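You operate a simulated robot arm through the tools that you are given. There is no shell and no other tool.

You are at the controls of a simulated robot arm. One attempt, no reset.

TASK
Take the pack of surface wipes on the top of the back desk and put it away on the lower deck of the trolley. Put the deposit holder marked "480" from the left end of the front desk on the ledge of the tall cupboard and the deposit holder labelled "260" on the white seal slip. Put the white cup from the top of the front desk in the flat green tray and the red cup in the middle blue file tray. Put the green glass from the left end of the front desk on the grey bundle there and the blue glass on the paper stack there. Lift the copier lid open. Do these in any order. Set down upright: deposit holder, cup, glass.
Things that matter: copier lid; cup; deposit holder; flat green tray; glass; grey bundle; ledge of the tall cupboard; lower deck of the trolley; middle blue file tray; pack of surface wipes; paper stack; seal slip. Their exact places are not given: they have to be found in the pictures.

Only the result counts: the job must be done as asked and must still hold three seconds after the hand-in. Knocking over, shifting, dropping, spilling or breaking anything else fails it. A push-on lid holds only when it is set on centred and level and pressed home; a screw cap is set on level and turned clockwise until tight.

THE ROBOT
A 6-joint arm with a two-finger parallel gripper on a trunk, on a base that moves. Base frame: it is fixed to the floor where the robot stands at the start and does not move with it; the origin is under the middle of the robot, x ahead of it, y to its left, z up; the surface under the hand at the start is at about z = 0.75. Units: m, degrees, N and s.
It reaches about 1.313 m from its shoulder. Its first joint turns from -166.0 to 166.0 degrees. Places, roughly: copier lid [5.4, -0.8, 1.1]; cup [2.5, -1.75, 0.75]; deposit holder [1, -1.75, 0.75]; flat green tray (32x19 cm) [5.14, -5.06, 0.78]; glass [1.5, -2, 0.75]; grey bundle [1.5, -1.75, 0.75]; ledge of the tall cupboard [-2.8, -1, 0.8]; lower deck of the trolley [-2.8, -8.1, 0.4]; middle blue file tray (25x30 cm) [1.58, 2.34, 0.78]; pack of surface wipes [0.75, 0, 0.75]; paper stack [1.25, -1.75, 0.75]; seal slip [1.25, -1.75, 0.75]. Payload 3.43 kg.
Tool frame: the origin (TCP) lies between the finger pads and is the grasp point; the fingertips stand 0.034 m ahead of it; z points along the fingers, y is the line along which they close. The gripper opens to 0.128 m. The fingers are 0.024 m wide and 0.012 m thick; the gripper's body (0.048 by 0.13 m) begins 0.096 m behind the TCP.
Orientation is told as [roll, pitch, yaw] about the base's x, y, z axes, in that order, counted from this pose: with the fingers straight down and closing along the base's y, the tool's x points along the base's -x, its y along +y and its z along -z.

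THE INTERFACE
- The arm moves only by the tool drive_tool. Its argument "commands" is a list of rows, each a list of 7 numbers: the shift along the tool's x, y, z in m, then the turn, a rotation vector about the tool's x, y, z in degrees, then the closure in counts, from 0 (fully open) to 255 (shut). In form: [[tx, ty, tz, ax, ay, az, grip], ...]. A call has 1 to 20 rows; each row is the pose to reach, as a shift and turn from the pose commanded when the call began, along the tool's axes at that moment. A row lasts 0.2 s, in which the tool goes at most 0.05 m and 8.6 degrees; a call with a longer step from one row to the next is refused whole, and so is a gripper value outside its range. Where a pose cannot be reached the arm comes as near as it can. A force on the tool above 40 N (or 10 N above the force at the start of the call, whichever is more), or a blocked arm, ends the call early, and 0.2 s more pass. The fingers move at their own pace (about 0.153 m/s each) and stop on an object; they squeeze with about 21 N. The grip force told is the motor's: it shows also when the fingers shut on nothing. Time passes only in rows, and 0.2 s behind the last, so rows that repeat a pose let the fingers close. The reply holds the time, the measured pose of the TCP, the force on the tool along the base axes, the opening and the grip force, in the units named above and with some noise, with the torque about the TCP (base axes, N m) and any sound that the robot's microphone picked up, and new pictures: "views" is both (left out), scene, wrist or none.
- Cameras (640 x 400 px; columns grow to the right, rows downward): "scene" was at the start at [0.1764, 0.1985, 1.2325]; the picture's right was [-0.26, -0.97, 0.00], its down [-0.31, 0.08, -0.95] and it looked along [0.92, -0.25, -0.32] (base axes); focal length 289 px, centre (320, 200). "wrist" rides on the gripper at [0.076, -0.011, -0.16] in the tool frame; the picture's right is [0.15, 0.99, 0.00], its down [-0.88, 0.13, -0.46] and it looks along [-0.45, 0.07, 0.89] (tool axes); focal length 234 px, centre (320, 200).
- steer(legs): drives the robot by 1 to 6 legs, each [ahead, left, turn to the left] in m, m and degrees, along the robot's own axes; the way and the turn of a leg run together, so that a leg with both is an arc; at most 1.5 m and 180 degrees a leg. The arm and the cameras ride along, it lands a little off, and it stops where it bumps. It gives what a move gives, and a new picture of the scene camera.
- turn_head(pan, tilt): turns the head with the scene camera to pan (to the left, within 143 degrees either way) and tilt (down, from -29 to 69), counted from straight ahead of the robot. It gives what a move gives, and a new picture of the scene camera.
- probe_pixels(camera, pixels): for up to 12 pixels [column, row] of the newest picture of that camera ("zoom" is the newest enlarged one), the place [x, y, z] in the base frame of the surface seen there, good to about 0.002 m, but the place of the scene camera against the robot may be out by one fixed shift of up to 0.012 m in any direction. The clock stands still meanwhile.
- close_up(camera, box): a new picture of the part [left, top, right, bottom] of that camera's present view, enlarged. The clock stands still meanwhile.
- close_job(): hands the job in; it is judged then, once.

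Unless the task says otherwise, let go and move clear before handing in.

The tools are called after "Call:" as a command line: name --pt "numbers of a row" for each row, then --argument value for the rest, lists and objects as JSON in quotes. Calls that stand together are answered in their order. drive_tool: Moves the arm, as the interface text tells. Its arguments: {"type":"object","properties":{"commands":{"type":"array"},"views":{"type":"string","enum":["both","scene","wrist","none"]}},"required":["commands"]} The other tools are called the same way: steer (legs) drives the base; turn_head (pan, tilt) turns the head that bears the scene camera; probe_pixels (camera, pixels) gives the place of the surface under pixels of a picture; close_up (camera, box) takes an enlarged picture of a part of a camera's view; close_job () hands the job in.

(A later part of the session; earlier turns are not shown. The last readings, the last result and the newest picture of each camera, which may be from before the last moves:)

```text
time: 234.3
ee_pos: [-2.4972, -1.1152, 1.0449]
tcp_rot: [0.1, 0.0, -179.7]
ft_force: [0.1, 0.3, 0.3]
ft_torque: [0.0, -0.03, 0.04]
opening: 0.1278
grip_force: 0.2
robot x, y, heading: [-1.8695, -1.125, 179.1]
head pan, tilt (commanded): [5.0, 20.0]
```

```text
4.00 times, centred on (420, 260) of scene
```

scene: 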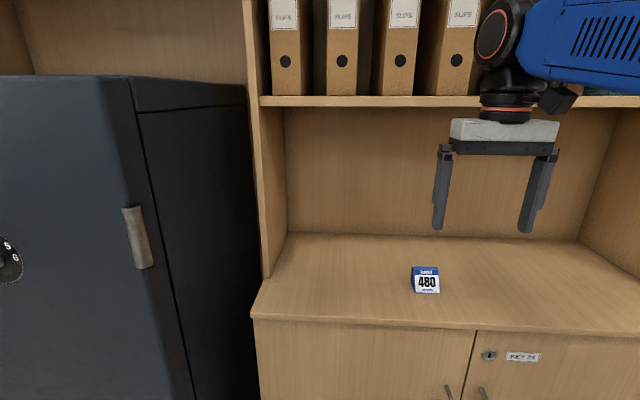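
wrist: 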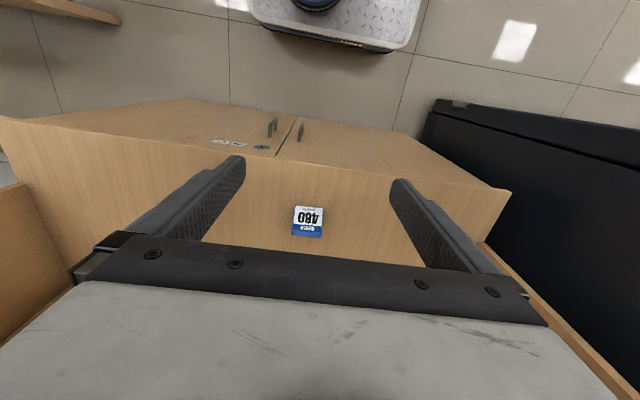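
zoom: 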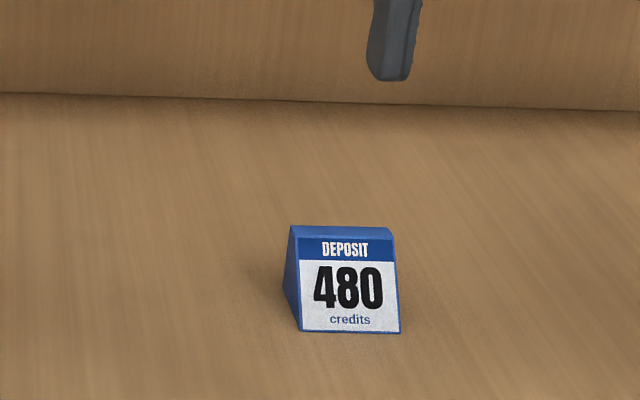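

The 480 holder stands upright on the ledge. Now I go back to the front desk for the red cup: back out, turn left to face −y, strafe along the desk.

Call:
steer --legs '[[-1.1, 0, 0], [0, 0, 91], [-0.2, 1.12, 0], [0, 1.15, 0]]'

Call:
turn_head --pan 40 --tilt 30

```text
time: 254.7
ee_pos: [1.5011, -1.6043, 1.0444]
tcp_rot: [0.1, 0.0, -89.4]
ft_force: [0.1, -0.2, -0.1]
ft_torque: [-0.01, 0.01, 0.03]
opening: 0.128
grip_force: 0.0
robot x, y, heading: [1.5062, -0.9791, -90.6]
head pan, tilt (commanded): [5.0, 20.0]
```

scene: 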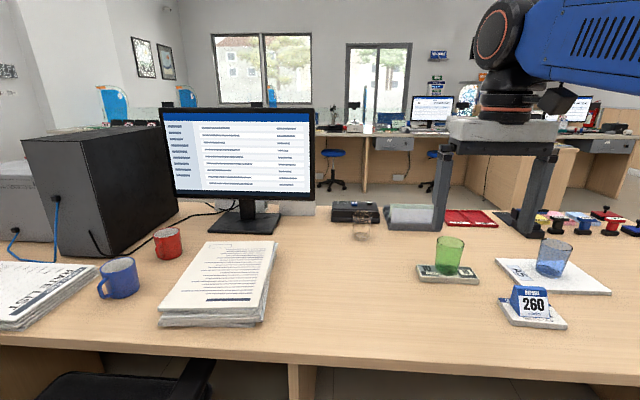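

```text
time: 255.7
ee_pos: [1.5007, -1.6043, 1.0448]
tcp_rot: [0.1, 0.1, -89.2]
ft_force: [-0.3, -0.6, 0.3]
ft_torque: [0.01, 0.0, 0.04]
opening: 0.1283
grip_force: 0.0
robot x, y, heading: [1.5045, -0.9796, -90.4]
head pan, tilt (commanded): [40.0, 30.0]
```

scene: 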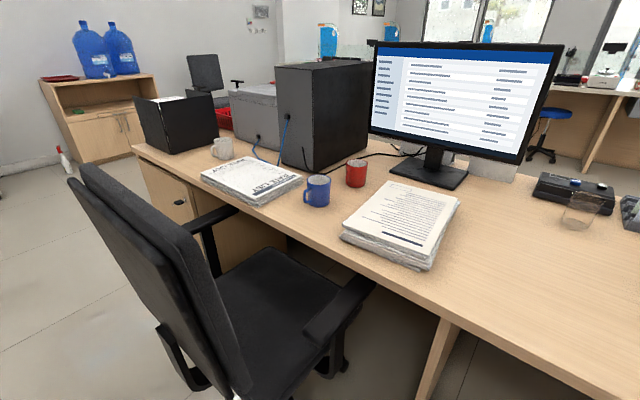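

Good view of the cups: red at (355,172), blue at (317,190), white at (222,147). I'll zoom and probe.

Call:
close_up --camera "scene" --box '[280, 140, 400, 215]'

Call:
close_up --camera "scene" --box '[160, 110, 320, 210]'

Call:
probe_pixels --camera "scene" --pixels '[[355, 162], [355, 184], [347, 175], [365, 172], [222, 140], [222, 155], [215, 147], [330, 170], [300, 160], [317, 180], [345, 230], [435, 210]]'

```text
5.33 times, centred on (340, 178) of scene
```

zoom: 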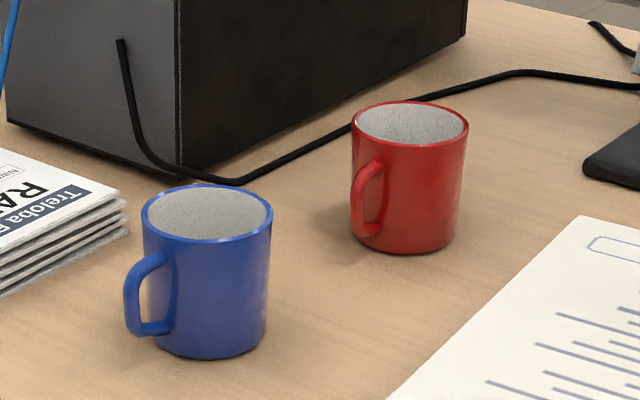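

```text
4.00 times, centred on (240, 160) of scene
```

zoom: 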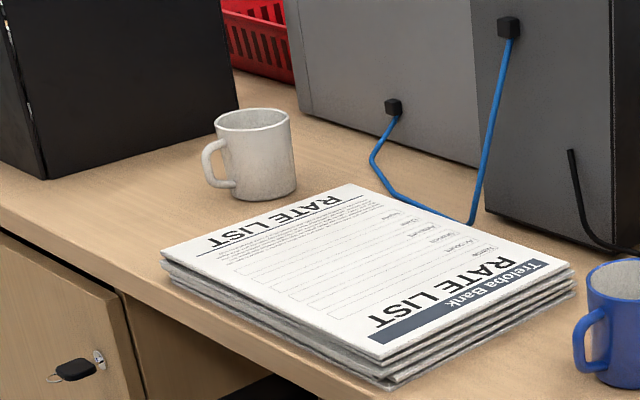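

```text
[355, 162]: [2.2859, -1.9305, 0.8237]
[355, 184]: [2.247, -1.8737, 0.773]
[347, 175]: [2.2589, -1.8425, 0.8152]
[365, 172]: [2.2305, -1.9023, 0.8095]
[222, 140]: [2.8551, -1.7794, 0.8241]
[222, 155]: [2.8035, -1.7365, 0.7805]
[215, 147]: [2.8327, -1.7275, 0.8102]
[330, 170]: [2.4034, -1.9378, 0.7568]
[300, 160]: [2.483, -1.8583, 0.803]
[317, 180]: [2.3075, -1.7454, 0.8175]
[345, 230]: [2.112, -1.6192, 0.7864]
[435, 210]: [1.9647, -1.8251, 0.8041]
```

Red cup centre ≈ (2.265, −1.905) with its handle pointing towards +y (towards me), so closing along x suits it. I'll check the PC tower corner and move the base a little nearer.

Call:
probe_pixels --camera "scene" --pixels '[[314, 172], [312, 100], [282, 150], [305, 62], [370, 62], [372, 130], [346, 164], [326, 173], [200, 240], [290, 330]]'

Call:
steer --legs '[[0.1, 0.06, 0.5]]'

```text
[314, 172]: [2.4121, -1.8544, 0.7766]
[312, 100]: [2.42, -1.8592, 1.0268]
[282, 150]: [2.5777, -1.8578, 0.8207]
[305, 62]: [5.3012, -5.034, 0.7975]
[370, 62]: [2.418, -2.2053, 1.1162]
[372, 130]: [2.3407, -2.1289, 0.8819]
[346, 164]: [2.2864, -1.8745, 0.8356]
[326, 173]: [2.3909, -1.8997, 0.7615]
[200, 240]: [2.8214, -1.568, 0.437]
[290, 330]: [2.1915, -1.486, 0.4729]
```

```text
time: 256.9
ee_pos: [1.5629, -1.7025, 1.0438]
tcp_rot: [0.2, 0.0, -88.9]
ft_force: [-0.9, 0.7, -0.5]
ft_torque: [-0.01, -0.02, 0.02]
opening: 0.1281
grip_force: 0.1
robot x, y, heading: [1.5679, -1.0765, -90.3]
head pan, tilt (commanded): [40.0, 30.0]
```

scene: 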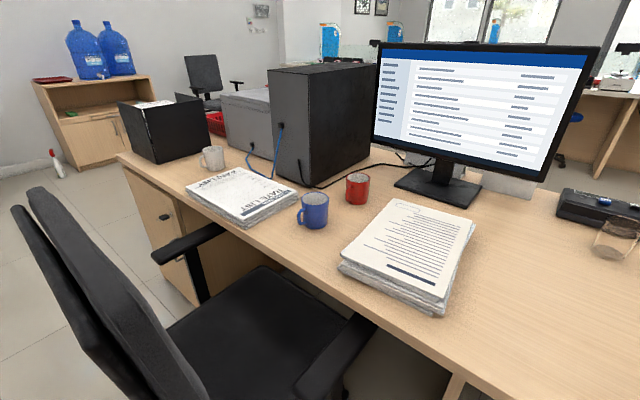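

The tower's face is at x≈2.41, leaving about 7 cm beside the open fingers. I'll bring the hand most of the way and look with the wrist camera.

Call:
drive_tool --pt "-0.0175 0.0475 0 0 0 0 0" --pt "-0.035 0.0925 0 0 0 0 0" --pt "-0.0525 0.1375 0 0 0 0 0" --pt "-0.07 0.1825 0 0 0 0 0" --pt "-0.0875 0.2275 0 0 0 0 0" --pt "-0.105 0.2725 0 0 0 0 0" --pt "-0.1225 0.3175 0 0 0 0 0" --pt "-0.14 0.3625 0 0 0 0 0" --pt "-0.1575 0.4075 0 0 0 0 0" --pt "-0.175 0.4525 0 0 0 0 0" --pt "-0.1925 0.4975 0 0 0 0 0" --pt "-0.2 0.5425 0 0 0 0 0"

```text
refused: row 1 steps farther than a row can; nothing moved
```

Call:
drive_tool --pt "-0.0175 0.045 0 0 0 0 0" --pt "-0.035 0.09 0 0 0 0 0" --pt "-0.0525 0.135 0 0 0 0 0" --pt "-0.07 0.18 0 0 0 0 0" --pt "-0.0875 0.225 0 0 0 0 0" --pt "-0.105 0.27 0 0 0 0 0" --pt "-0.1225 0.315 0 0 0 0 0" --pt "-0.14 0.36 0 0 0 0 0" --pt "-0.1575 0.405 0 0 0 0 0" --pt "-0.175 0.45 0 0 0 0 0" --pt "-0.1925 0.495 0 0 0 0 0" --pt "-0.2 0.54 0 0 0 0 0"

```text
time: 259.5
ee_pos: [2.0945, -1.8816, 1.0269]
tcp_rot: [0.4, -0.1, -89.1]
ft_force: [-0.2, -0.1, -0.1]
ft_torque: [-0.05, -0.04, -0.03]
opening: 0.128
grip_force: 0.1
out of reach, approached as far as the arm can: row 12
robot x, y, heading: [1.5669, -1.0773, -90.3]
head pan, tilt (commanded): [40.0, 30.0]
```

scene: 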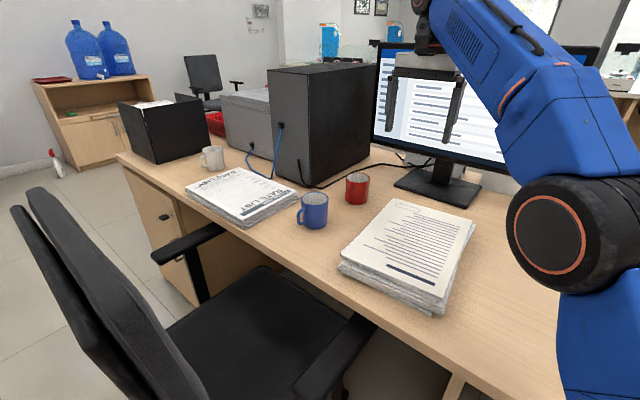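
wrist: 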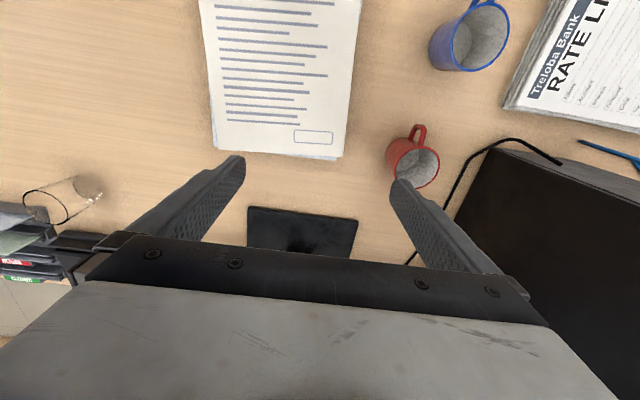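

The arm is at its limit with a vertical tool at this height. I'll tilt the tool 20° about its closing axis (fingers pointing away from me), which brings the wrist nearer while the cup can still be held upright.

Call:
drive_tool --pt "0.008 0 0.02 0 -5 0 0" --pt "0.012 0 0.04 0 -10 0 0" --pt "0.016 0 0.06 0 -15 0 0" --pt "0.02 0 0.08 0 -20 0 0" --pt "0.02 0 0.08 0 -20 0 0"

```text
time: 260.7
ee_pos: [2.0957, -1.8588, 0.946]
tcp_rot: [0.2, -20.2, -89.0]
ft_force: [-0.4, -0.2, 0.1]
ft_torque: [-0.04, 0.0, 0.0]
opening: 0.1281
grip_force: 0.0
robot x, y, heading: [1.5654, -1.0776, -90.2]
head pan, tilt (commanded): [40.0, 30.0]
```

scene: 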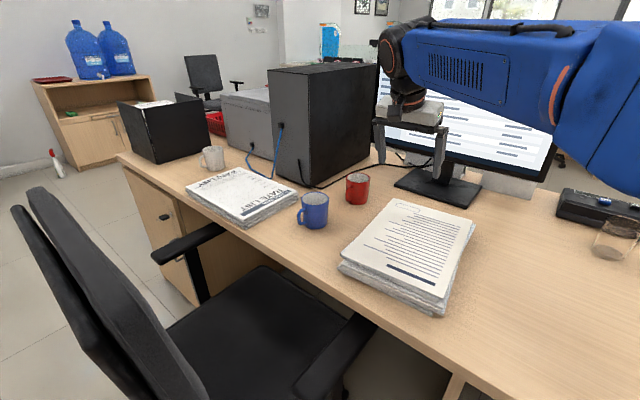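
wrist: 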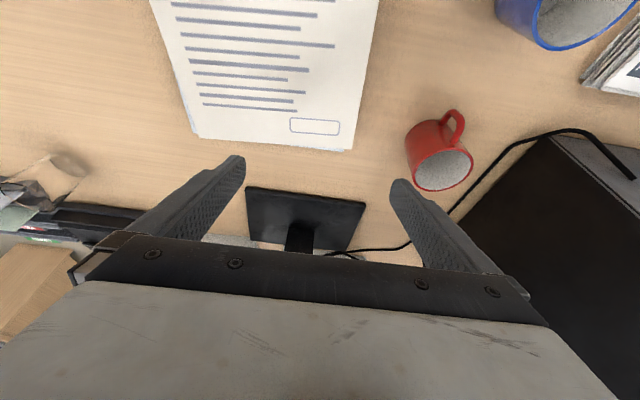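

The tool is tilted and the red cup is in view at (440,155). I'll probe the cup's rim, base and handle.

Call:
probe_pixels --camera "wrist" --pixels '[[414, 173], [472, 165], [441, 151], [443, 190], [407, 140], [425, 122], [455, 115], [460, 130], [442, 170], [470, 205], [530, 140], [425, 187]]'

```text
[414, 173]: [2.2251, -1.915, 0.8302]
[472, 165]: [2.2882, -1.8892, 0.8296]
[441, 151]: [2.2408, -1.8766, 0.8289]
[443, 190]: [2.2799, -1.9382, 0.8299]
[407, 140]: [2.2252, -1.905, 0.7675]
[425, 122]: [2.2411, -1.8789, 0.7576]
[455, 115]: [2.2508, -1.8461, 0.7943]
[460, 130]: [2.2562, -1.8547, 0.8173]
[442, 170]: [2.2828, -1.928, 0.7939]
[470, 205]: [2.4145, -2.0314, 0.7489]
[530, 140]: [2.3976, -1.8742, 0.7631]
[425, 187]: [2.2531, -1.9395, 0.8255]
```

The cup's rim centre is (2.260, −1.907), radius 0.036, rim z 0.83. I'll move to a point 11 cm back along the tool axis above it.

Call:
drive_tool --pt "0.0009 0.041 0.0119 0 0 0 0" --pt "0.0018 0.082 0.0238 0 0 0 0" --pt "0.0027 0.123 0.0358 0 0 0 0" --pt "0.0036 0.1641 0.0477 0 0 0 0" --pt "0.0036 0.1641 0.0477 0 0 0 0"

```text
time: 261.9
ee_pos: [2.2591, -1.8693, 0.9014]
tcp_rot: [0.1, -20.0, -89.1]
ft_force: [0.1, -1.0, 0.5]
ft_torque: [0.0, -0.02, -0.04]
opening: 0.128
grip_force: 0.1
robot x, y, heading: [1.5668, -1.0734, -90.6]
head pan, tilt (commanded): [40.0, 30.0]
```

scene: 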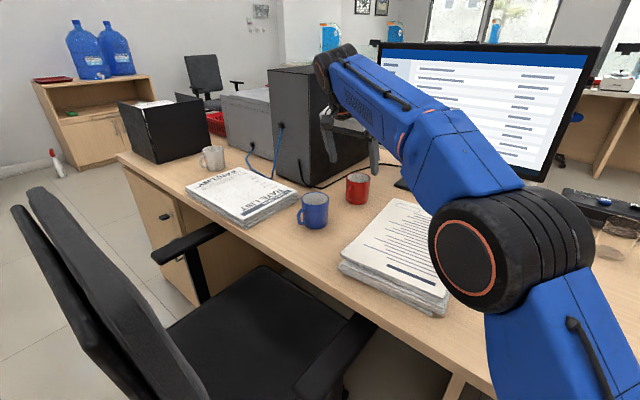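
wrist: 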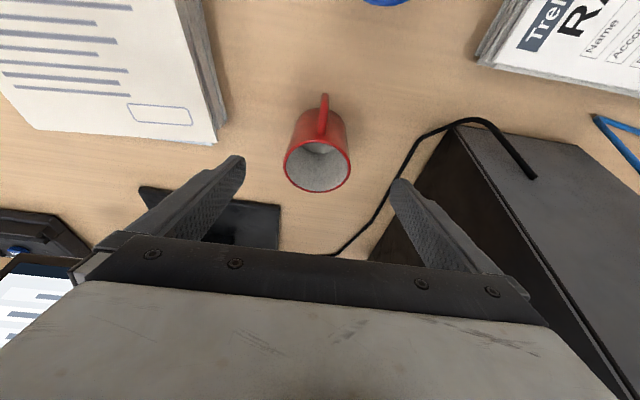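

Well aligned with the cup. I'll check where the cable runs relative to the right finger's landing point.

Call:
probe_pixels --camera "wrist" --pixels '[[393, 190], [410, 152], [375, 222], [350, 250], [425, 135], [430, 190], [287, 160], [350, 165], [318, 190], [318, 140], [322, 95]]'

```text
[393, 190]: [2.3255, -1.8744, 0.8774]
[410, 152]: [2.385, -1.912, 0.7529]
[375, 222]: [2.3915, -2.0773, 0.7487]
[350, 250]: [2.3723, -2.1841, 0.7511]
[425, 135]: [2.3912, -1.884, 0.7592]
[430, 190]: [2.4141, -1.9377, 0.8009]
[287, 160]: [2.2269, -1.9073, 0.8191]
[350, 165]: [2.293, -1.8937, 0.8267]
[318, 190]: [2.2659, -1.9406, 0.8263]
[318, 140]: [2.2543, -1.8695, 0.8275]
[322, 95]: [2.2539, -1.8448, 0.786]
```

The cable is at x ≥ 2.37, about 4 cm outside the finger. Descending along the tool axis.

Call:
drive_tool --pt "0 0.001 0.04 0 0 0 0" --pt "0 0.001 0.08 0 0 0 0" --pt "0 0.001 0.11 0 0 0 0" --pt "0 0.001 0.11 0 0 0 0"

```text
time: 262.9
ee_pos: [2.2607, -1.9075, 0.7986]
tcp_rot: [0.2, -20.0, -89.0]
ft_force: [-0.1, -0.6, 0.1]
ft_torque: [-0.01, 0.01, 0.0]
opening: 0.1281
grip_force: 0.0
robot x, y, heading: [1.5617, -1.0743, -90.3]
head pan, tilt (commanded): [40.0, 30.0]
```

scene: 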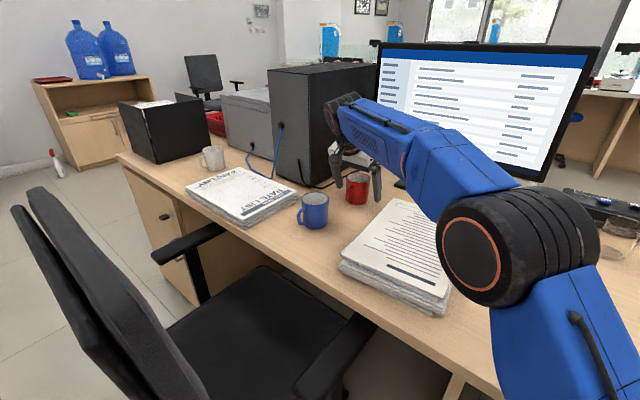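
wrist: 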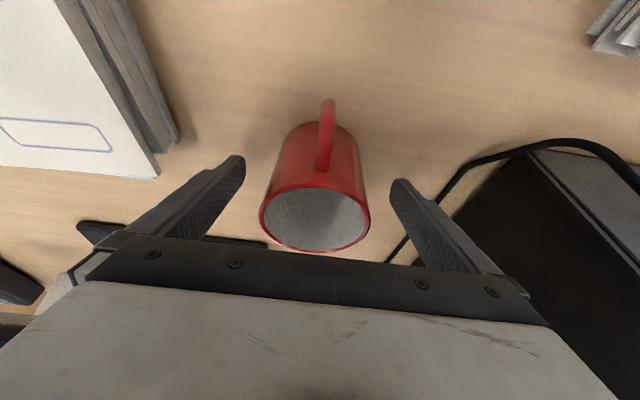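

The cup sits centred. Closing, then lifting straight up.

Call:
drive_tool --pt "0 0 0 0 0 0 100" --pt "0 0 0 0 0 0 255" --pt "0 0 0 0 0 0 255" --pt "0 0 0 0 0 0 255" --pt "-0.0068 0 -0.0188 0 0 0 255" --pt "-0.0205 0 -0.0564 0 0 0 255" --pt "-0.0342 0 -0.094 0 0 0 255"

```text
time: 264.5
ee_pos: [2.2621, -1.9087, 0.8966]
tcp_rot: [0.3, -20.0, -89.1]
ft_force: [-0.7, 0.2, -1.6]
ft_torque: [-0.04, -0.02, 0.0]
opening: 0.0723
grip_force: 20.8
robot x, y, heading: [1.5656, -1.0751, -90.2]
head pan, tilt (commanded): [40.0, 30.0]
```

scene: 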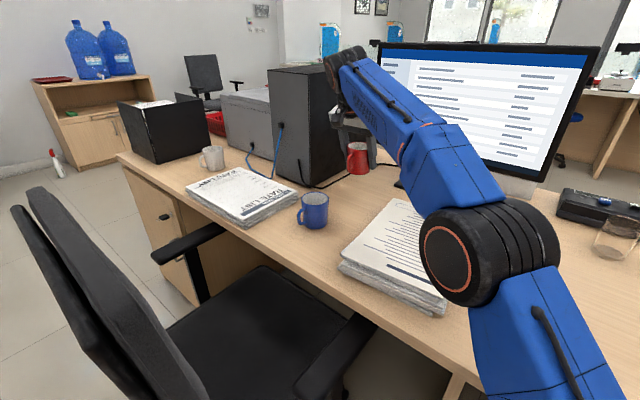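
wrist: 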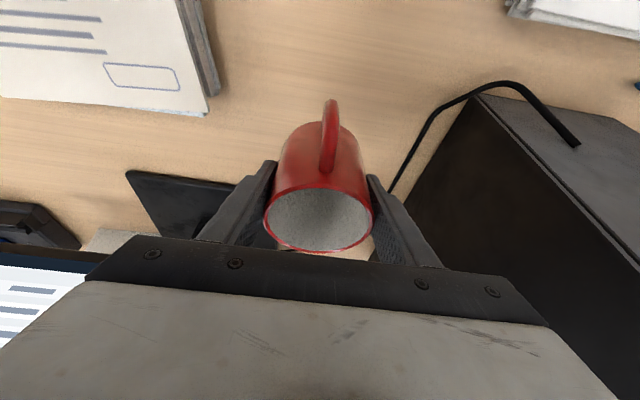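

The red cup is held (0.0723). I'll draw the arm back in front of me and up, keeping the same tilt so that the cup stays upright.

Call:
drive_tool --pt "0.0074 -0.043 -0.0127 0 0 0 255" --pt "0.0148 -0.0859 -0.0254 0 0 0 255" --pt "0.0222 -0.1289 -0.038 0 0 0 255" --pt "0.0297 -0.1718 -0.0507 0 0 0 255" --pt "0.0371 -0.2148 -0.0634 0 0 0 255" --pt "0.0445 -0.2577 -0.0761 0 0 0 255" --pt "0.0519 -0.3007 -0.0887 0 0 0 255" --pt "0.0593 -0.3437 -0.1014 0 0 0 255" --pt "0.0667 -0.3866 -0.1141 0 0 0 255" --pt "0.0741 -0.4296 -0.1268 0 0 0 255" --pt "0.0815 -0.4725 -0.1394 0 0 0 255" --pt "0.089 -0.5155 -0.1521 0 0 0 255" --pt "0.0964 -0.5584 -0.1648 0 0 0 255" --pt "0.1038 -0.6014 -0.1775 0 0 0 255" --pt "0.1112 -0.6443 -0.1901 0 0 0 255" --pt "0.1186 -0.6873 -0.2028 0 0 0 255"

```text
time: 267.9
ee_pos: [1.5702, -1.741, 1.0443]
tcp_rot: [0.2, -20.0, -88.9]
ft_force: [-0.5, -0.1, -2.4]
ft_torque: [0.05, 0.03, -0.02]
opening: 0.072
grip_force: 21.1
robot x, y, heading: [1.5675, -1.0764, -90.0]
head pan, tilt (commanded): [40.0, 30.0]
```

scene: 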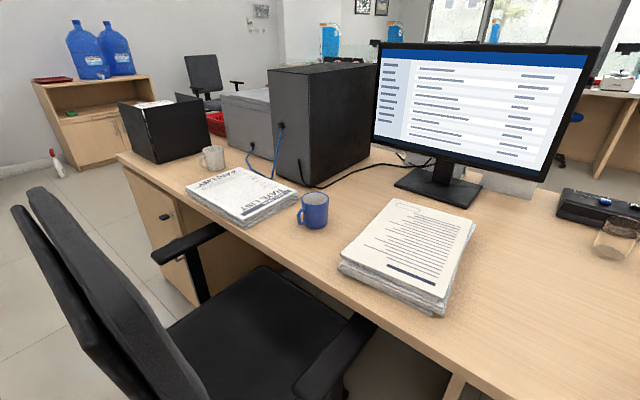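
wrist: 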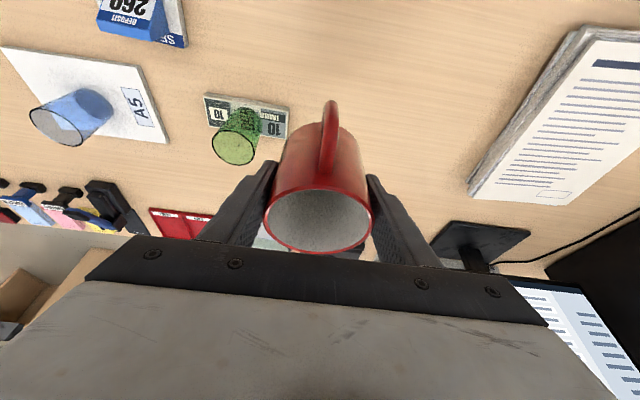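

Now I drive to the file trays: back off, strafe out past the back desk's corner, turn to face +x, then go up between the desks.

Call:
steer --legs '[[-0.12, 0, 0], [0, -1.4, 0], [0, -0.35, 0], [0, 0, 90], [0, 1.3, 0]]'

Call:
turn_head --pan 40 --tilt 30

```text
time: 287.4
ee_pos: [0.4878, 0.3354, 1.0446]
tcp_rot: [0.3, -20.0, 1.4]
ft_force: [0.1, -0.1, -1.7]
ft_torque: [0.0, 0.03, 0.01]
opening: 0.0722
grip_force: 21.4
robot x, y, heading: [-0.1818, 0.3256, 0.2]
head pan, tilt (commanded): [40.0, 30.0]
```

scene: 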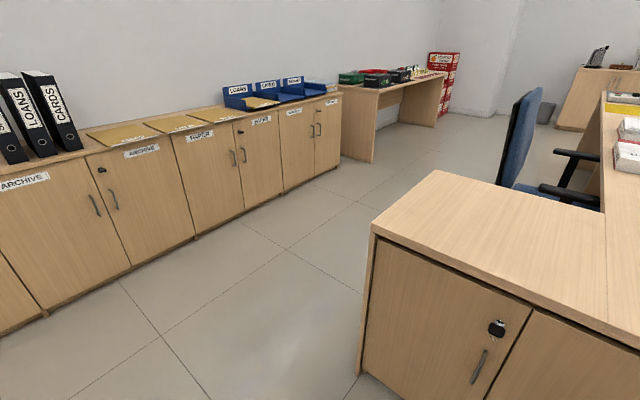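

```text
time: 288.1
ee_pos: [0.4863, 0.3349, 1.0443]
tcp_rot: [0.3, -20.0, 1.4]
ft_force: [-0.4, 0.1, -2.5]
ft_torque: [0.0, -0.01, -0.03]
opening: 0.0718
grip_force: 20.8
robot x, y, heading: [-0.1784, 0.3242, 0.3]
head pan, tilt (commanded): [40.0, 30.0]
```

scene: 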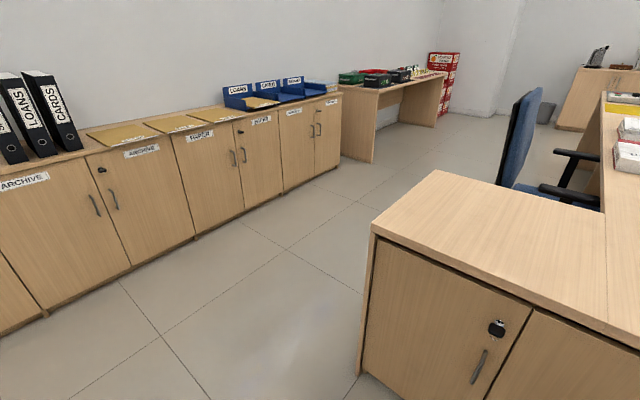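

The corridor to the trays is clear; I'll probe the chair back and the desk and sideboard edges for clearance.

Call:
probe_pixels --camera "scene" --pixels '[[515, 140], [503, 170], [540, 100], [437, 171], [371, 225], [280, 195], [320, 180], [262, 90], [275, 98], [300, 92], [250, 100], [340, 150]]'

Call:
close_up --camera "scene" --box '[200, 60, 360, 160]'

```text
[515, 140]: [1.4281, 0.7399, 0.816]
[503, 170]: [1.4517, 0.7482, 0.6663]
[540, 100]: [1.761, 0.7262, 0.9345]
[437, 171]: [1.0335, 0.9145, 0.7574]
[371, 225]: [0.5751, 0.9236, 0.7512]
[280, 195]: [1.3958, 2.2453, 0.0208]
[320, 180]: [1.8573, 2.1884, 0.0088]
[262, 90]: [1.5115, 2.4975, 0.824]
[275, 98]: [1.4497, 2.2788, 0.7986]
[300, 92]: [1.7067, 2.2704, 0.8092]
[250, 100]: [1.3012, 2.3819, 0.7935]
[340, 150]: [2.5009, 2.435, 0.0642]
```

```text
4.00 times, centred on (280, 110) of scene
```

zoom: 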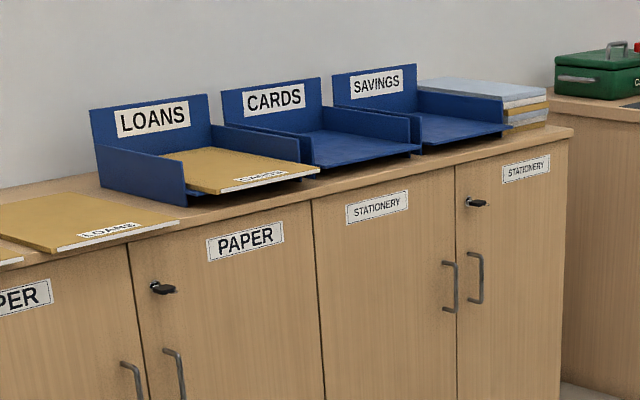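

The chair back reaches only y≈0.8, leaving the corridor free. I'll drive to (1.58, 1.5) and turn to face the trays.

Call:
steer --legs '[[0, 1.18, 0], [1.3, 0, 0], [0.45, 0, 0], [0, 0, 89.5]]'

Call:
turn_head --pan 0 --tilt 35

```text
time: 306.3
ee_pos: [1.5364, 2.2027, 1.0453]
tcp_rot: [0.3, -20.0, 91.4]
ft_force: [-0.5, -0.4, -2.1]
ft_torque: [0.02, 0.03, -0.01]
opening: 0.0723
grip_force: 21.1
robot x, y, heading: [1.548, 1.536, 90.2]
head pan, tilt (commanded): [40.0, 30.0]
```

scene: 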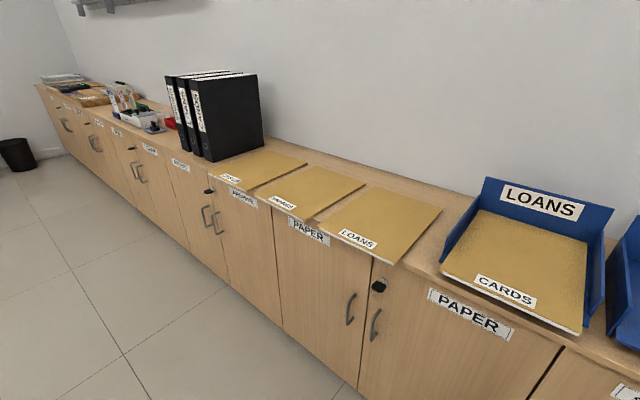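

```text
time: 307.3
ee_pos: [1.5368, 2.2031, 1.0447]
tcp_rot: [0.3, -20.1, 91.5]
ft_force: [-0.7, -0.1, -2.5]
ft_torque: [0.02, -0.01, 0.0]
opening: 0.0723
grip_force: 20.9
robot x, y, heading: [1.5511, 1.5368, 90.3]
head pan, tilt (commanded): [0.0, 35.0]
```

scene: 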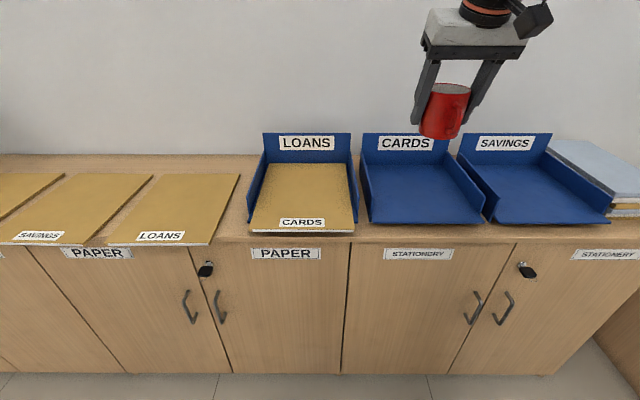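

The middle tray (CARDS label) is at (420,190). I'll probe its walls and floor.

Call:
probe_pixels --camera "scene" --pixels '[[368, 220], [484, 222], [420, 221], [420, 190], [365, 185], [460, 180], [363, 140], [447, 145], [400, 165], [370, 205], [472, 205], [405, 137]]'

```text
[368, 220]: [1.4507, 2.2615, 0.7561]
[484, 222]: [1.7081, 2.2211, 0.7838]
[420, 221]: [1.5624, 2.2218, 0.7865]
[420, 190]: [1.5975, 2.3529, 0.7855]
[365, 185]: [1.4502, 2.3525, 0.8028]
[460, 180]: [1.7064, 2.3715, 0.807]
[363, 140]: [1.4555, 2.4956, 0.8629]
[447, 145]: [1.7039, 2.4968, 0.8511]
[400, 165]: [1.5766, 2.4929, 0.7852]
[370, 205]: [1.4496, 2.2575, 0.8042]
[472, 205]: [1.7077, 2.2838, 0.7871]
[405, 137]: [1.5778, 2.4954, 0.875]
```

Tray: x 1.452–1.706, y 2.22–2.495, floor about 0.778–0.785, so the centre is (1.579, 2.34). I'll bring the cup over the centre and lower to about 7 cm above.

Call:
drive_tool --pt "-0.0143 -0.0091 0.0371 0 0 0 255" --pt "-0.0286 -0.0183 0.0743 0 0 0 255" --pt "-0.043 -0.0274 0.1114 0 0 0 255" --pt "-0.0573 -0.0366 0.1486 0 0 0 255" --pt "-0.0716 -0.0457 0.1857 0 0 0 255" --pt "-0.0716 -0.0457 0.1857 0 0 0 255"

```text
time: 308.7
ee_pos: [1.5768, 2.3354, 0.8941]
tcp_rot: [0.3, -19.9, 91.5]
ft_force: [-0.3, -0.6, -2.2]
ft_torque: [0.02, 0.02, -0.01]
opening: 0.0718
grip_force: 20.5
robot x, y, heading: [1.5478, 1.5389, 90.2]
head pan, tilt (commanded): [0.0, 35.0]
```

scene: 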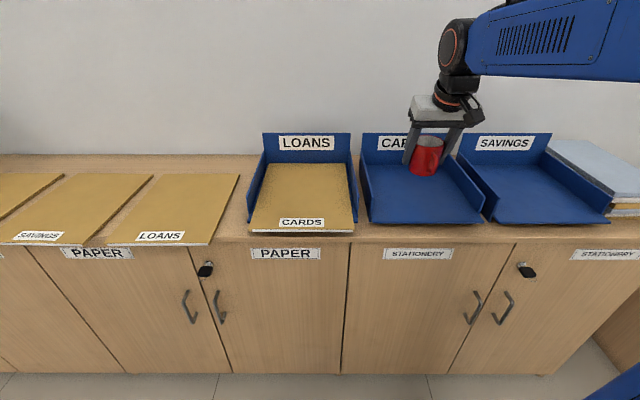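
wrist: 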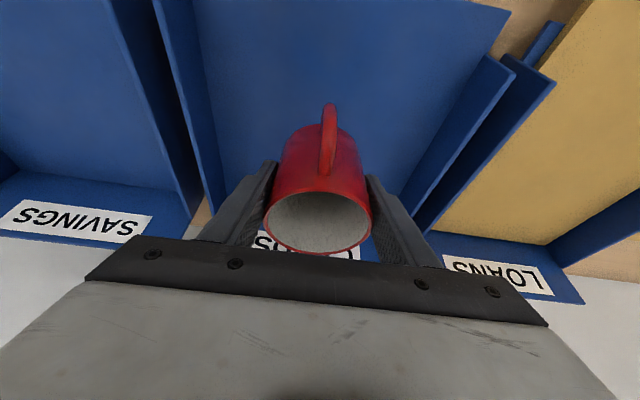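

I'll probe the tray floor height with the wrist camera before the final lowering.

Call:
probe_pixels --camera "wrist" --pixels '[[330, 40], [300, 90], [400, 60], [180, 60], [460, 160], [505, 60]]'

Call:
drive_tool --pt "0.0068 0 0.0188 0 0 0 255" --pt "0.0137 0 0.0376 0 0 0 255" --pt "0.0195 0 0.0536 0 0 0 255" --pt "0.0205 0 0.0564 0 0 0 255" --views "none"

```text
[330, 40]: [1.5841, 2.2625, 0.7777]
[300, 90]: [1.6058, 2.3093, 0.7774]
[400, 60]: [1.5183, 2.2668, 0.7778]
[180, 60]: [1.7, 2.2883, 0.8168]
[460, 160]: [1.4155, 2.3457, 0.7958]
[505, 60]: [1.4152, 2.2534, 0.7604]
```

```text
time: 309.7
ee_pos: [1.5764, 2.3361, 0.8341]
tcp_rot: [0.3, -19.9, 91.5]
ft_force: [0.6, 0.3, -1.5]
ft_torque: [-0.02, -0.01, 0.02]
opening: 0.0723
grip_force: 21.6
robot x, y, heading: [1.5443, 1.5347, 90.1]
head pan, tilt (commanded): [0.0, 35.0]
```

Floor is at 0.7776, so about 8 mm remain. Lowering in small steps.

Call:
drive_tool --pt "0.0014 0 0.0038 0 0 0 255" --pt "0.0024 0 0.0066 0 0 0 255" --pt "0.0027 0 0.0075 0 0 0 255" --views "none"

```text
time: 310.5
ee_pos: [1.5782, 2.3371, 0.8272]
tcp_rot: [0.3, -19.9, 91.6]
ft_force: [-1.3, 0.2, -0.3]
ft_torque: [-0.01, 0.12, 0.01]
opening: 0.0723
grip_force: 21.4
robot x, y, heading: [1.5492, 1.5413, 90.3]
head pan, tilt (commanded): [0.0, 35.0]
```

Call:
drive_tool --pt "0.0005 0 0.0014 0 0 0 255" --pt "0.001 0 0.0028 0 0 0 255" --views "none"

```text
time: 311.1
ee_pos: [1.5785, 2.3335, 0.8248]
tcp_rot: [0.2, -20.2, 91.4]
ft_force: [5.2, 4.1, 15.9]
ft_torque: [-0.16, 0.11, 0.01]
opening: 0.0727
grip_force: 21.0
robot x, y, heading: [1.5473, 1.5354, 90.2]
head pan, tilt (commanded): [0.0, 35.0]
```

Contact. Easing up 1.5 mm, releasing, then withdrawing along the tool axis.

Call:
drive_tool --pt "-0.0005 0 -0.0014 0 0 0 255" --pt "-0.0005 0 -0.0014 0 0 0 160" --pt "-0.0005 0 -0.0014 0 0 0 60" --pt "-0.0005 0 -0.0014 0 0 0 0" --pt "-0.0005 0 -0.0014 0 0 0 0" --pt "-0.0005 0 -0.03 0 0 0 0" --pt "-0.0005 0 -0.07 0 0 0 0" --pt "-0.0005 0 -0.11 0 0 0 0" --pt "-0.0005 0 -0.15 0 0 0 0" --pt "-0.0005 0 -0.19 0 0 0 0"

Call:
close_up --camera "scene" --box '[340, 120, 500, 220]'

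```text
time: 313.3
ee_pos: [1.5807, 2.2699, 1.0002]
tcp_rot: [0.3, -20.0, 91.5]
ft_force: [-0.4, -0.2, -1.3]
ft_torque: [-0.01, -0.03, 0.02]
opening: 0.1279
grip_force: 0.0
robot x, y, heading: [1.5465, 1.536, 90.3]
head pan, tilt (commanded): [0.0, 35.0]
```

scene: 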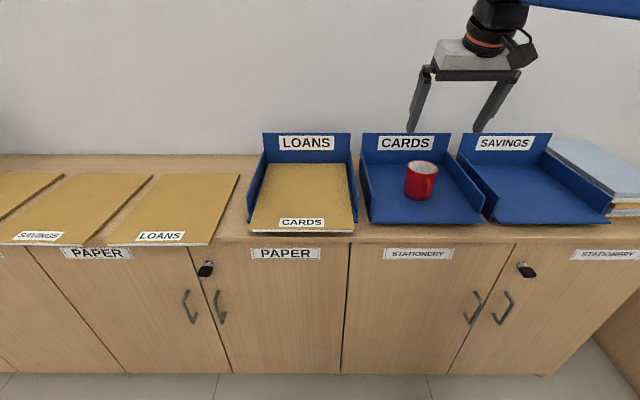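
wrist: 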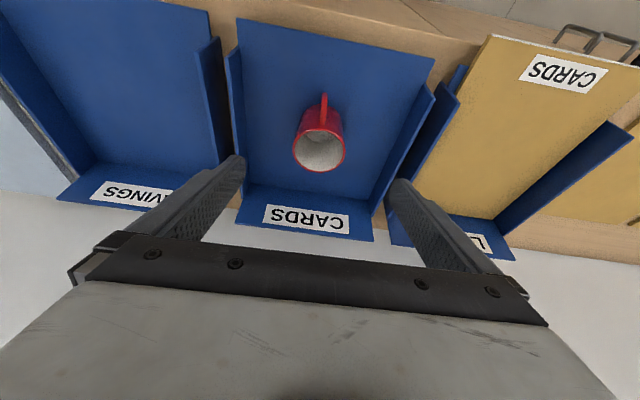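

```text
4.00 times, centred on (420, 170) of scene
```

zoom: 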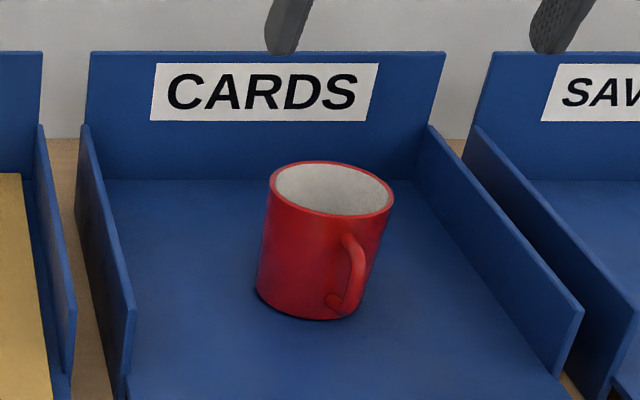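

The red cup stands in the middle blue tray. Now I bring the tool back to vertical and turn east to look for the way to the copier.

Call:
drive_tool --pt "0.01 0 -0.02 0 5 0 0" --pt "0.02 0 -0.04 0 10 0 0" --pt "0.03 0 -0.06 0 15 0 0" --pt "0.04 0 -0.08 0 20 0 0" --views "none"

Call:
steer --legs '[[-0.02, 0, -90]]'

Call:
turn_head --pan -10 --tilt 18

```text
time: 314.3
ee_pos: [1.5831, 2.2058, 1.064]
tcp_rot: [0.2, 0.1, 91.6]
ft_force: [0.3, -0.4, 0.6]
ft_torque: [0.02, -0.02, 0.01]
opening: 0.128
grip_force: 0.1
robot x, y, heading: [1.5467, 1.5374, 90.2]
head pan, tilt (commanded): [0.0, 35.0]
```

```text
time: 318.6
ee_pos: [2.2047, 1.482, 1.0642]
tcp_rot: [0.2, 0.0, 0.9]
ft_force: [1.1, 0.6, -0.6]
ft_torque: [-0.01, -0.01, -0.01]
opening: 0.128
grip_force: 0.0
robot x, y, heading: [1.5374, 1.5263, -0.5]
head pan, tilt (commanded): [0.0, 35.0]
```

scene: 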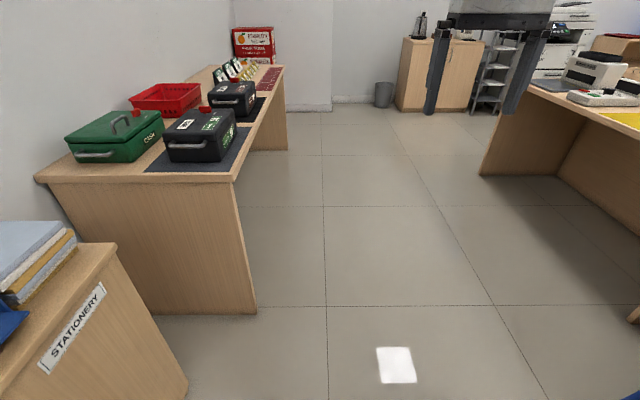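

```text
time: 319.4
ee_pos: [2.2051, 1.4813, 1.0643]
tcp_rot: [0.3, 0.0, 1.1]
ft_force: [-0.1, 0.6, -0.4]
ft_torque: [0.0, -0.01, -0.03]
opening: 0.128
grip_force: 0.1
robot x, y, heading: [1.5366, 1.5247, -0.4]
head pan, tilt (commanded): [-10.0, 18.0]
```

scene: 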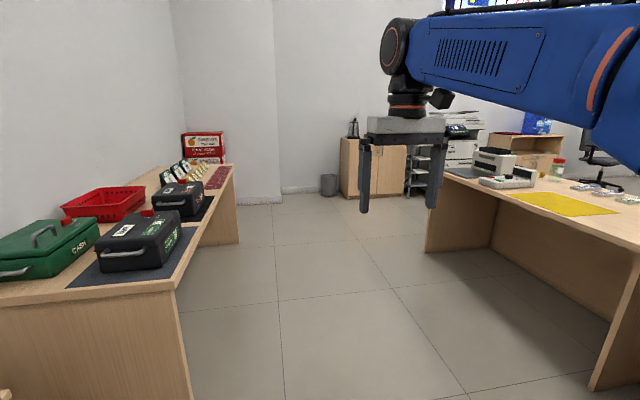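

The way east is open between the cash-box table and the back desk. I'll probe corners to plan the legs.

Call:
probe_pixels --camera "scene" --pixels '[[180, 285], [237, 235], [427, 245], [595, 385], [450, 172], [345, 190], [405, 190], [460, 150], [330, 190], [440, 160], [600, 300]]'

Call:
close_up --camera "scene" --box '[330, 90, 550, 227]'

```text
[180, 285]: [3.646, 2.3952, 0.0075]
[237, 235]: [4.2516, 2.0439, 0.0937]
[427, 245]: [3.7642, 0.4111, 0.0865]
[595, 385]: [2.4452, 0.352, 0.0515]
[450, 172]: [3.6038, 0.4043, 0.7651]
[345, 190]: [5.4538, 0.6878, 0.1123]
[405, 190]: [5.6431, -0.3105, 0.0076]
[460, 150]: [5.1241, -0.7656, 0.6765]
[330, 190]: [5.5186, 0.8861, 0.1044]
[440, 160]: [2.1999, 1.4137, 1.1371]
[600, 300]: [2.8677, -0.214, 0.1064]
```

```text
2.91 times, centred on (440, 158) of scene
```

zoom: 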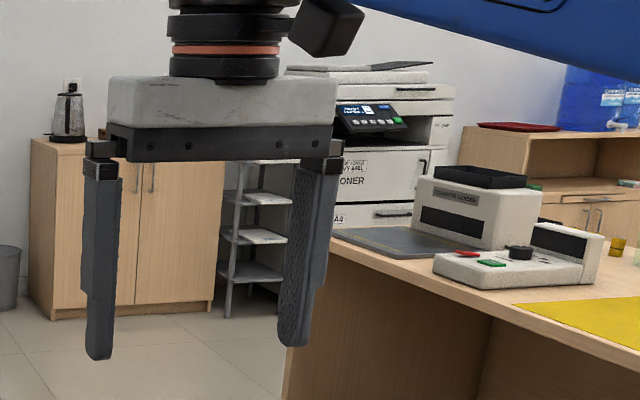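

The back desk ends at x≈3.76 and the copier's front is at x≈5.12. I'll drive east and then down facing the copier.

Call:
steer --legs '[[1.4, 0, 0], [1.35, -0.08, 0], [0, -1.2, 0]]'

Call:
turn_head --pan -35 --tilt 15

```text
time: 338.4
ee_pos: [4.9471, 0.1902, 1.0651]
tcp_rot: [0.3, -0.1, 1.1]
ft_force: [0.3, 0.5, 0.0]
ft_torque: [0.03, 0.01, -0.01]
opening: 0.1279
grip_force: 0.0
robot x, y, heading: [4.2787, 0.2281, -0.3]
head pan, tilt (commanded): [-10.0, 18.0]
```

scene: 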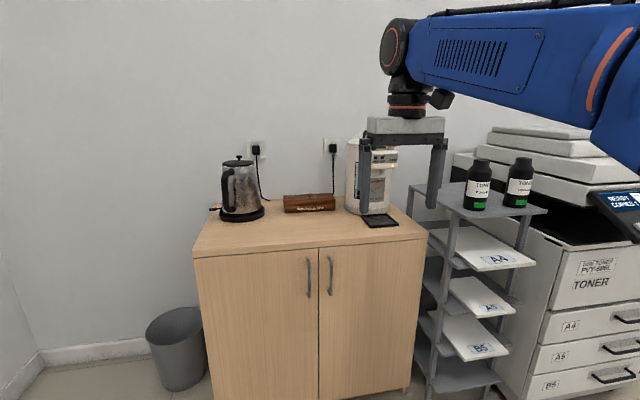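

```text
time: 339.2
ee_pos: [4.9476, 0.1903, 1.0644]
tcp_rot: [0.2, 0.0, 1.1]
ft_force: [0.5, 0.9, 0.1]
ft_torque: [-0.04, 0.01, -0.02]
opening: 0.128
grip_force: 0.0
robot x, y, heading: [4.2781, 0.227, -0.2]
head pan, tilt (commanded): [-35.0, 15.0]
```

scene: 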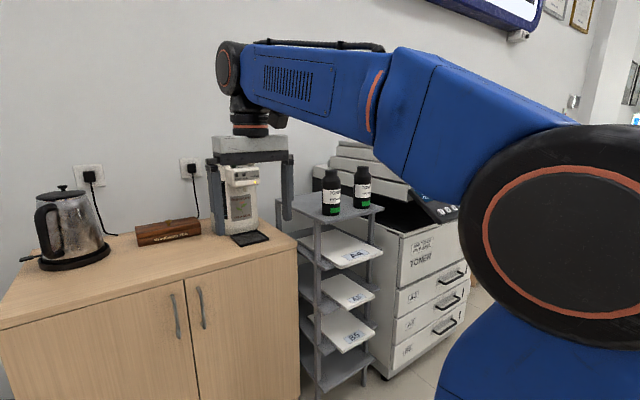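

I need to get past the paper shelf with the toner bottles. I'll probe where they stand before strafing on.

Call:
probe_pixels --camera "scene" --pixels '[[332, 180], [362, 180], [310, 215], [345, 245], [420, 235], [355, 150], [350, 170], [440, 300], [385, 205]]'

Call:
steer --legs '[[-0.08, 0, 0], [0, -1.0, 0.3]]'

Call:
turn_head --pan -5 --tilt 18

```text
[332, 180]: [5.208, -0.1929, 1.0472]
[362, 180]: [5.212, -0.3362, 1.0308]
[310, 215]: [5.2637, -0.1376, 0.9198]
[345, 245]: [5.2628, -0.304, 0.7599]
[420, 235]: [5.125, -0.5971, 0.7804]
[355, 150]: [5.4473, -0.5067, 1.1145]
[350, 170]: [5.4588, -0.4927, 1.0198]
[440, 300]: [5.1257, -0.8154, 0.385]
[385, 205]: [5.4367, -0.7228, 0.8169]
```

```text
time: 340.4
ee_pos: [4.8766, 0.1954, 1.0655]
tcp_rot: [0.2, -0.3, 1.5]
ft_force: [-0.4, 0.2, 0.4]
ft_torque: [0.0, -0.02, -0.01]
opening: 0.1281
grip_force: 0.0
robot x, y, heading: [4.205, 0.2307, -0.0]
head pan, tilt (commanded): [-35.0, 15.0]
stopped in leg 1: the robot was blocked; the commanded pose is now the measured one
```

scene: 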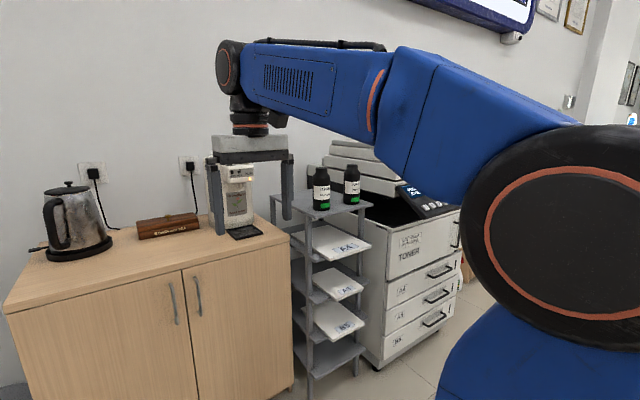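

```text
time: 341.4
ee_pos: [4.8773, 0.1948, 1.0647]
tcp_rot: [0.3, -0.2, 1.5]
ft_force: [0.0, -0.2, -0.5]
ft_torque: [0.0, 0.0, -0.04]
opening: 0.1281
grip_force: 0.1
robot x, y, heading: [4.2085, 0.2332, 0.0]
head pan, tilt (commanded): [-5.0, 18.0]
```

scene: 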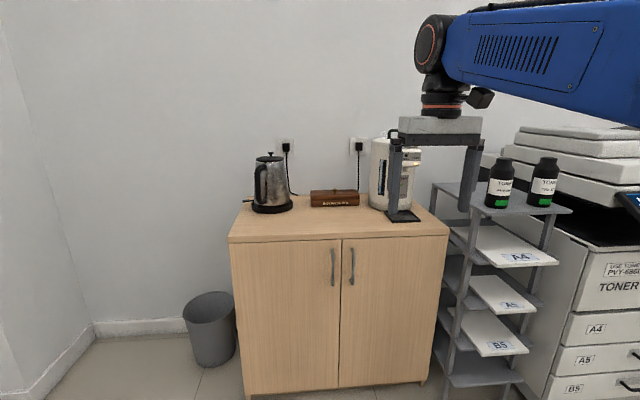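

The base touched the desk end behind me (it is about 0.43 m long behind its middle). I'll move forward a little and strafe on to face the copier.

Call:
steer --legs '[[0.07, 0, 0], [0, -1.0, 0]]'

Call:
turn_head --pan 0 --tilt 20

```text
time: 347.1
ee_pos: [4.9484, -0.7933, 1.0656]
tcp_rot: [0.2, -0.3, 1.3]
ft_force: [-0.5, 0.3, -1.1]
ft_torque: [0.0, 0.04, 0.01]
opening: 0.1279
grip_force: 0.0
robot x, y, heading: [4.2816, -0.7545, -0.1]
head pan, tilt (commanded): [-5.0, 18.0]
```

scene: 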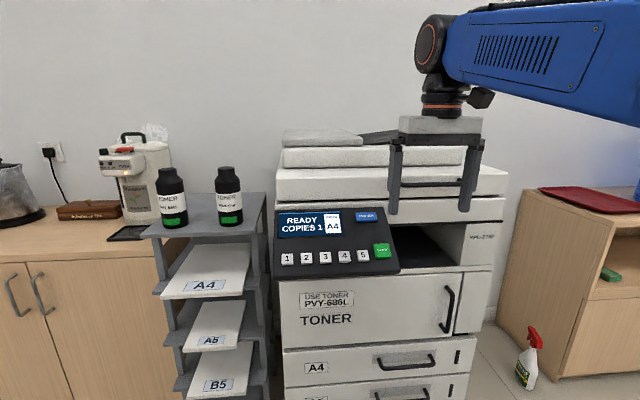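

```text
time: 347.8
ee_pos: [4.9483, -0.7942, 1.0659]
tcp_rot: [0.1, -0.2, 1.2]
ft_force: [0.2, 0.1, 0.4]
ft_torque: [-0.01, -0.01, 0.01]
opening: 0.1281
grip_force: 0.0
robot x, y, heading: [4.2795, -0.7556, -0.6]
head pan, tilt (commanded): [0.0, 20.0]
```

scene: 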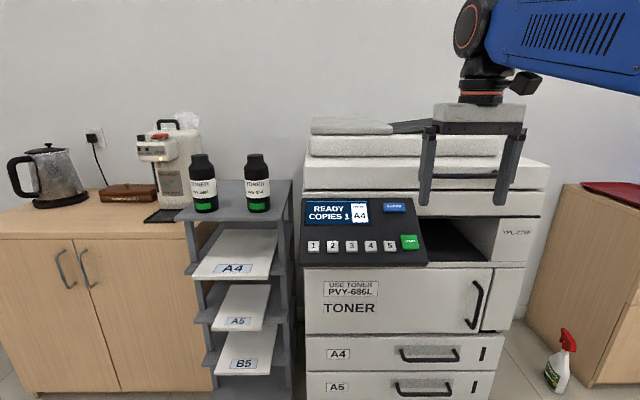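

I'm facing the copier. I'll move the arm aside and up to see the lid, then zoom in.

Call:
drive_tool --pt "0.03 0 -0.04 0 0 0 0" --pt "0.06 0 -0.08 0 0 0 0" --pt "0.09 0 -0.12 0 0 0 0" --pt "0.12 0 -0.16 0 0 0 0" --pt "0.15 0 -0.2 0 0 0 0"

Call:
close_up --camera "scene" --box '[290, 90, 570, 265]'

```text
time: 348.9
ee_pos: [4.8439, -0.795, 1.1627]
tcp_rot: [0.3, -0.4, 1.2]
ft_force: [0.5, 0.3, 0.0]
ft_torque: [0.01, 0.0, 0.0]
opening: 0.1283
grip_force: 0.0
out of reach, approached as far as the arm can: row 3, 4, 5
robot x, y, heading: [4.2808, -0.7543, -0.1]
head pan, tilt (commanded): [0.0, 20.0]
```

scene: 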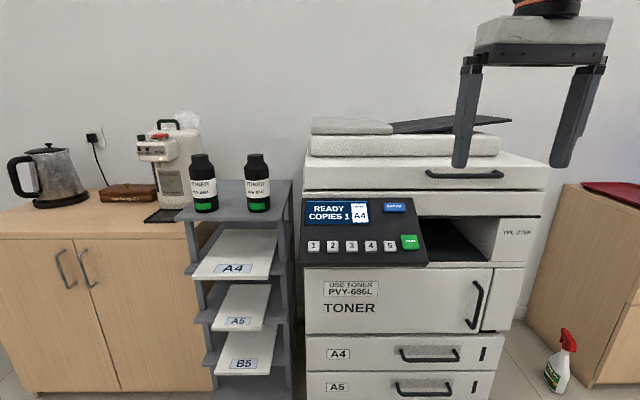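
wrist: 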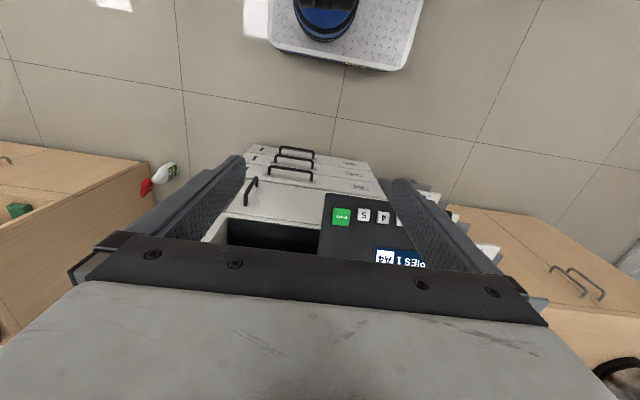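

```text
2.29 times, centred on (430, 178) of scene
```

zoom: 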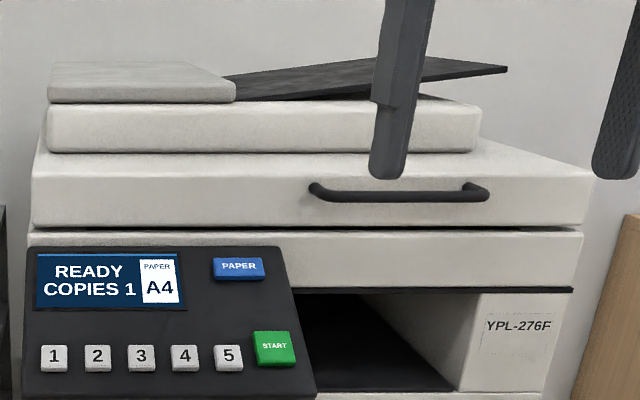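

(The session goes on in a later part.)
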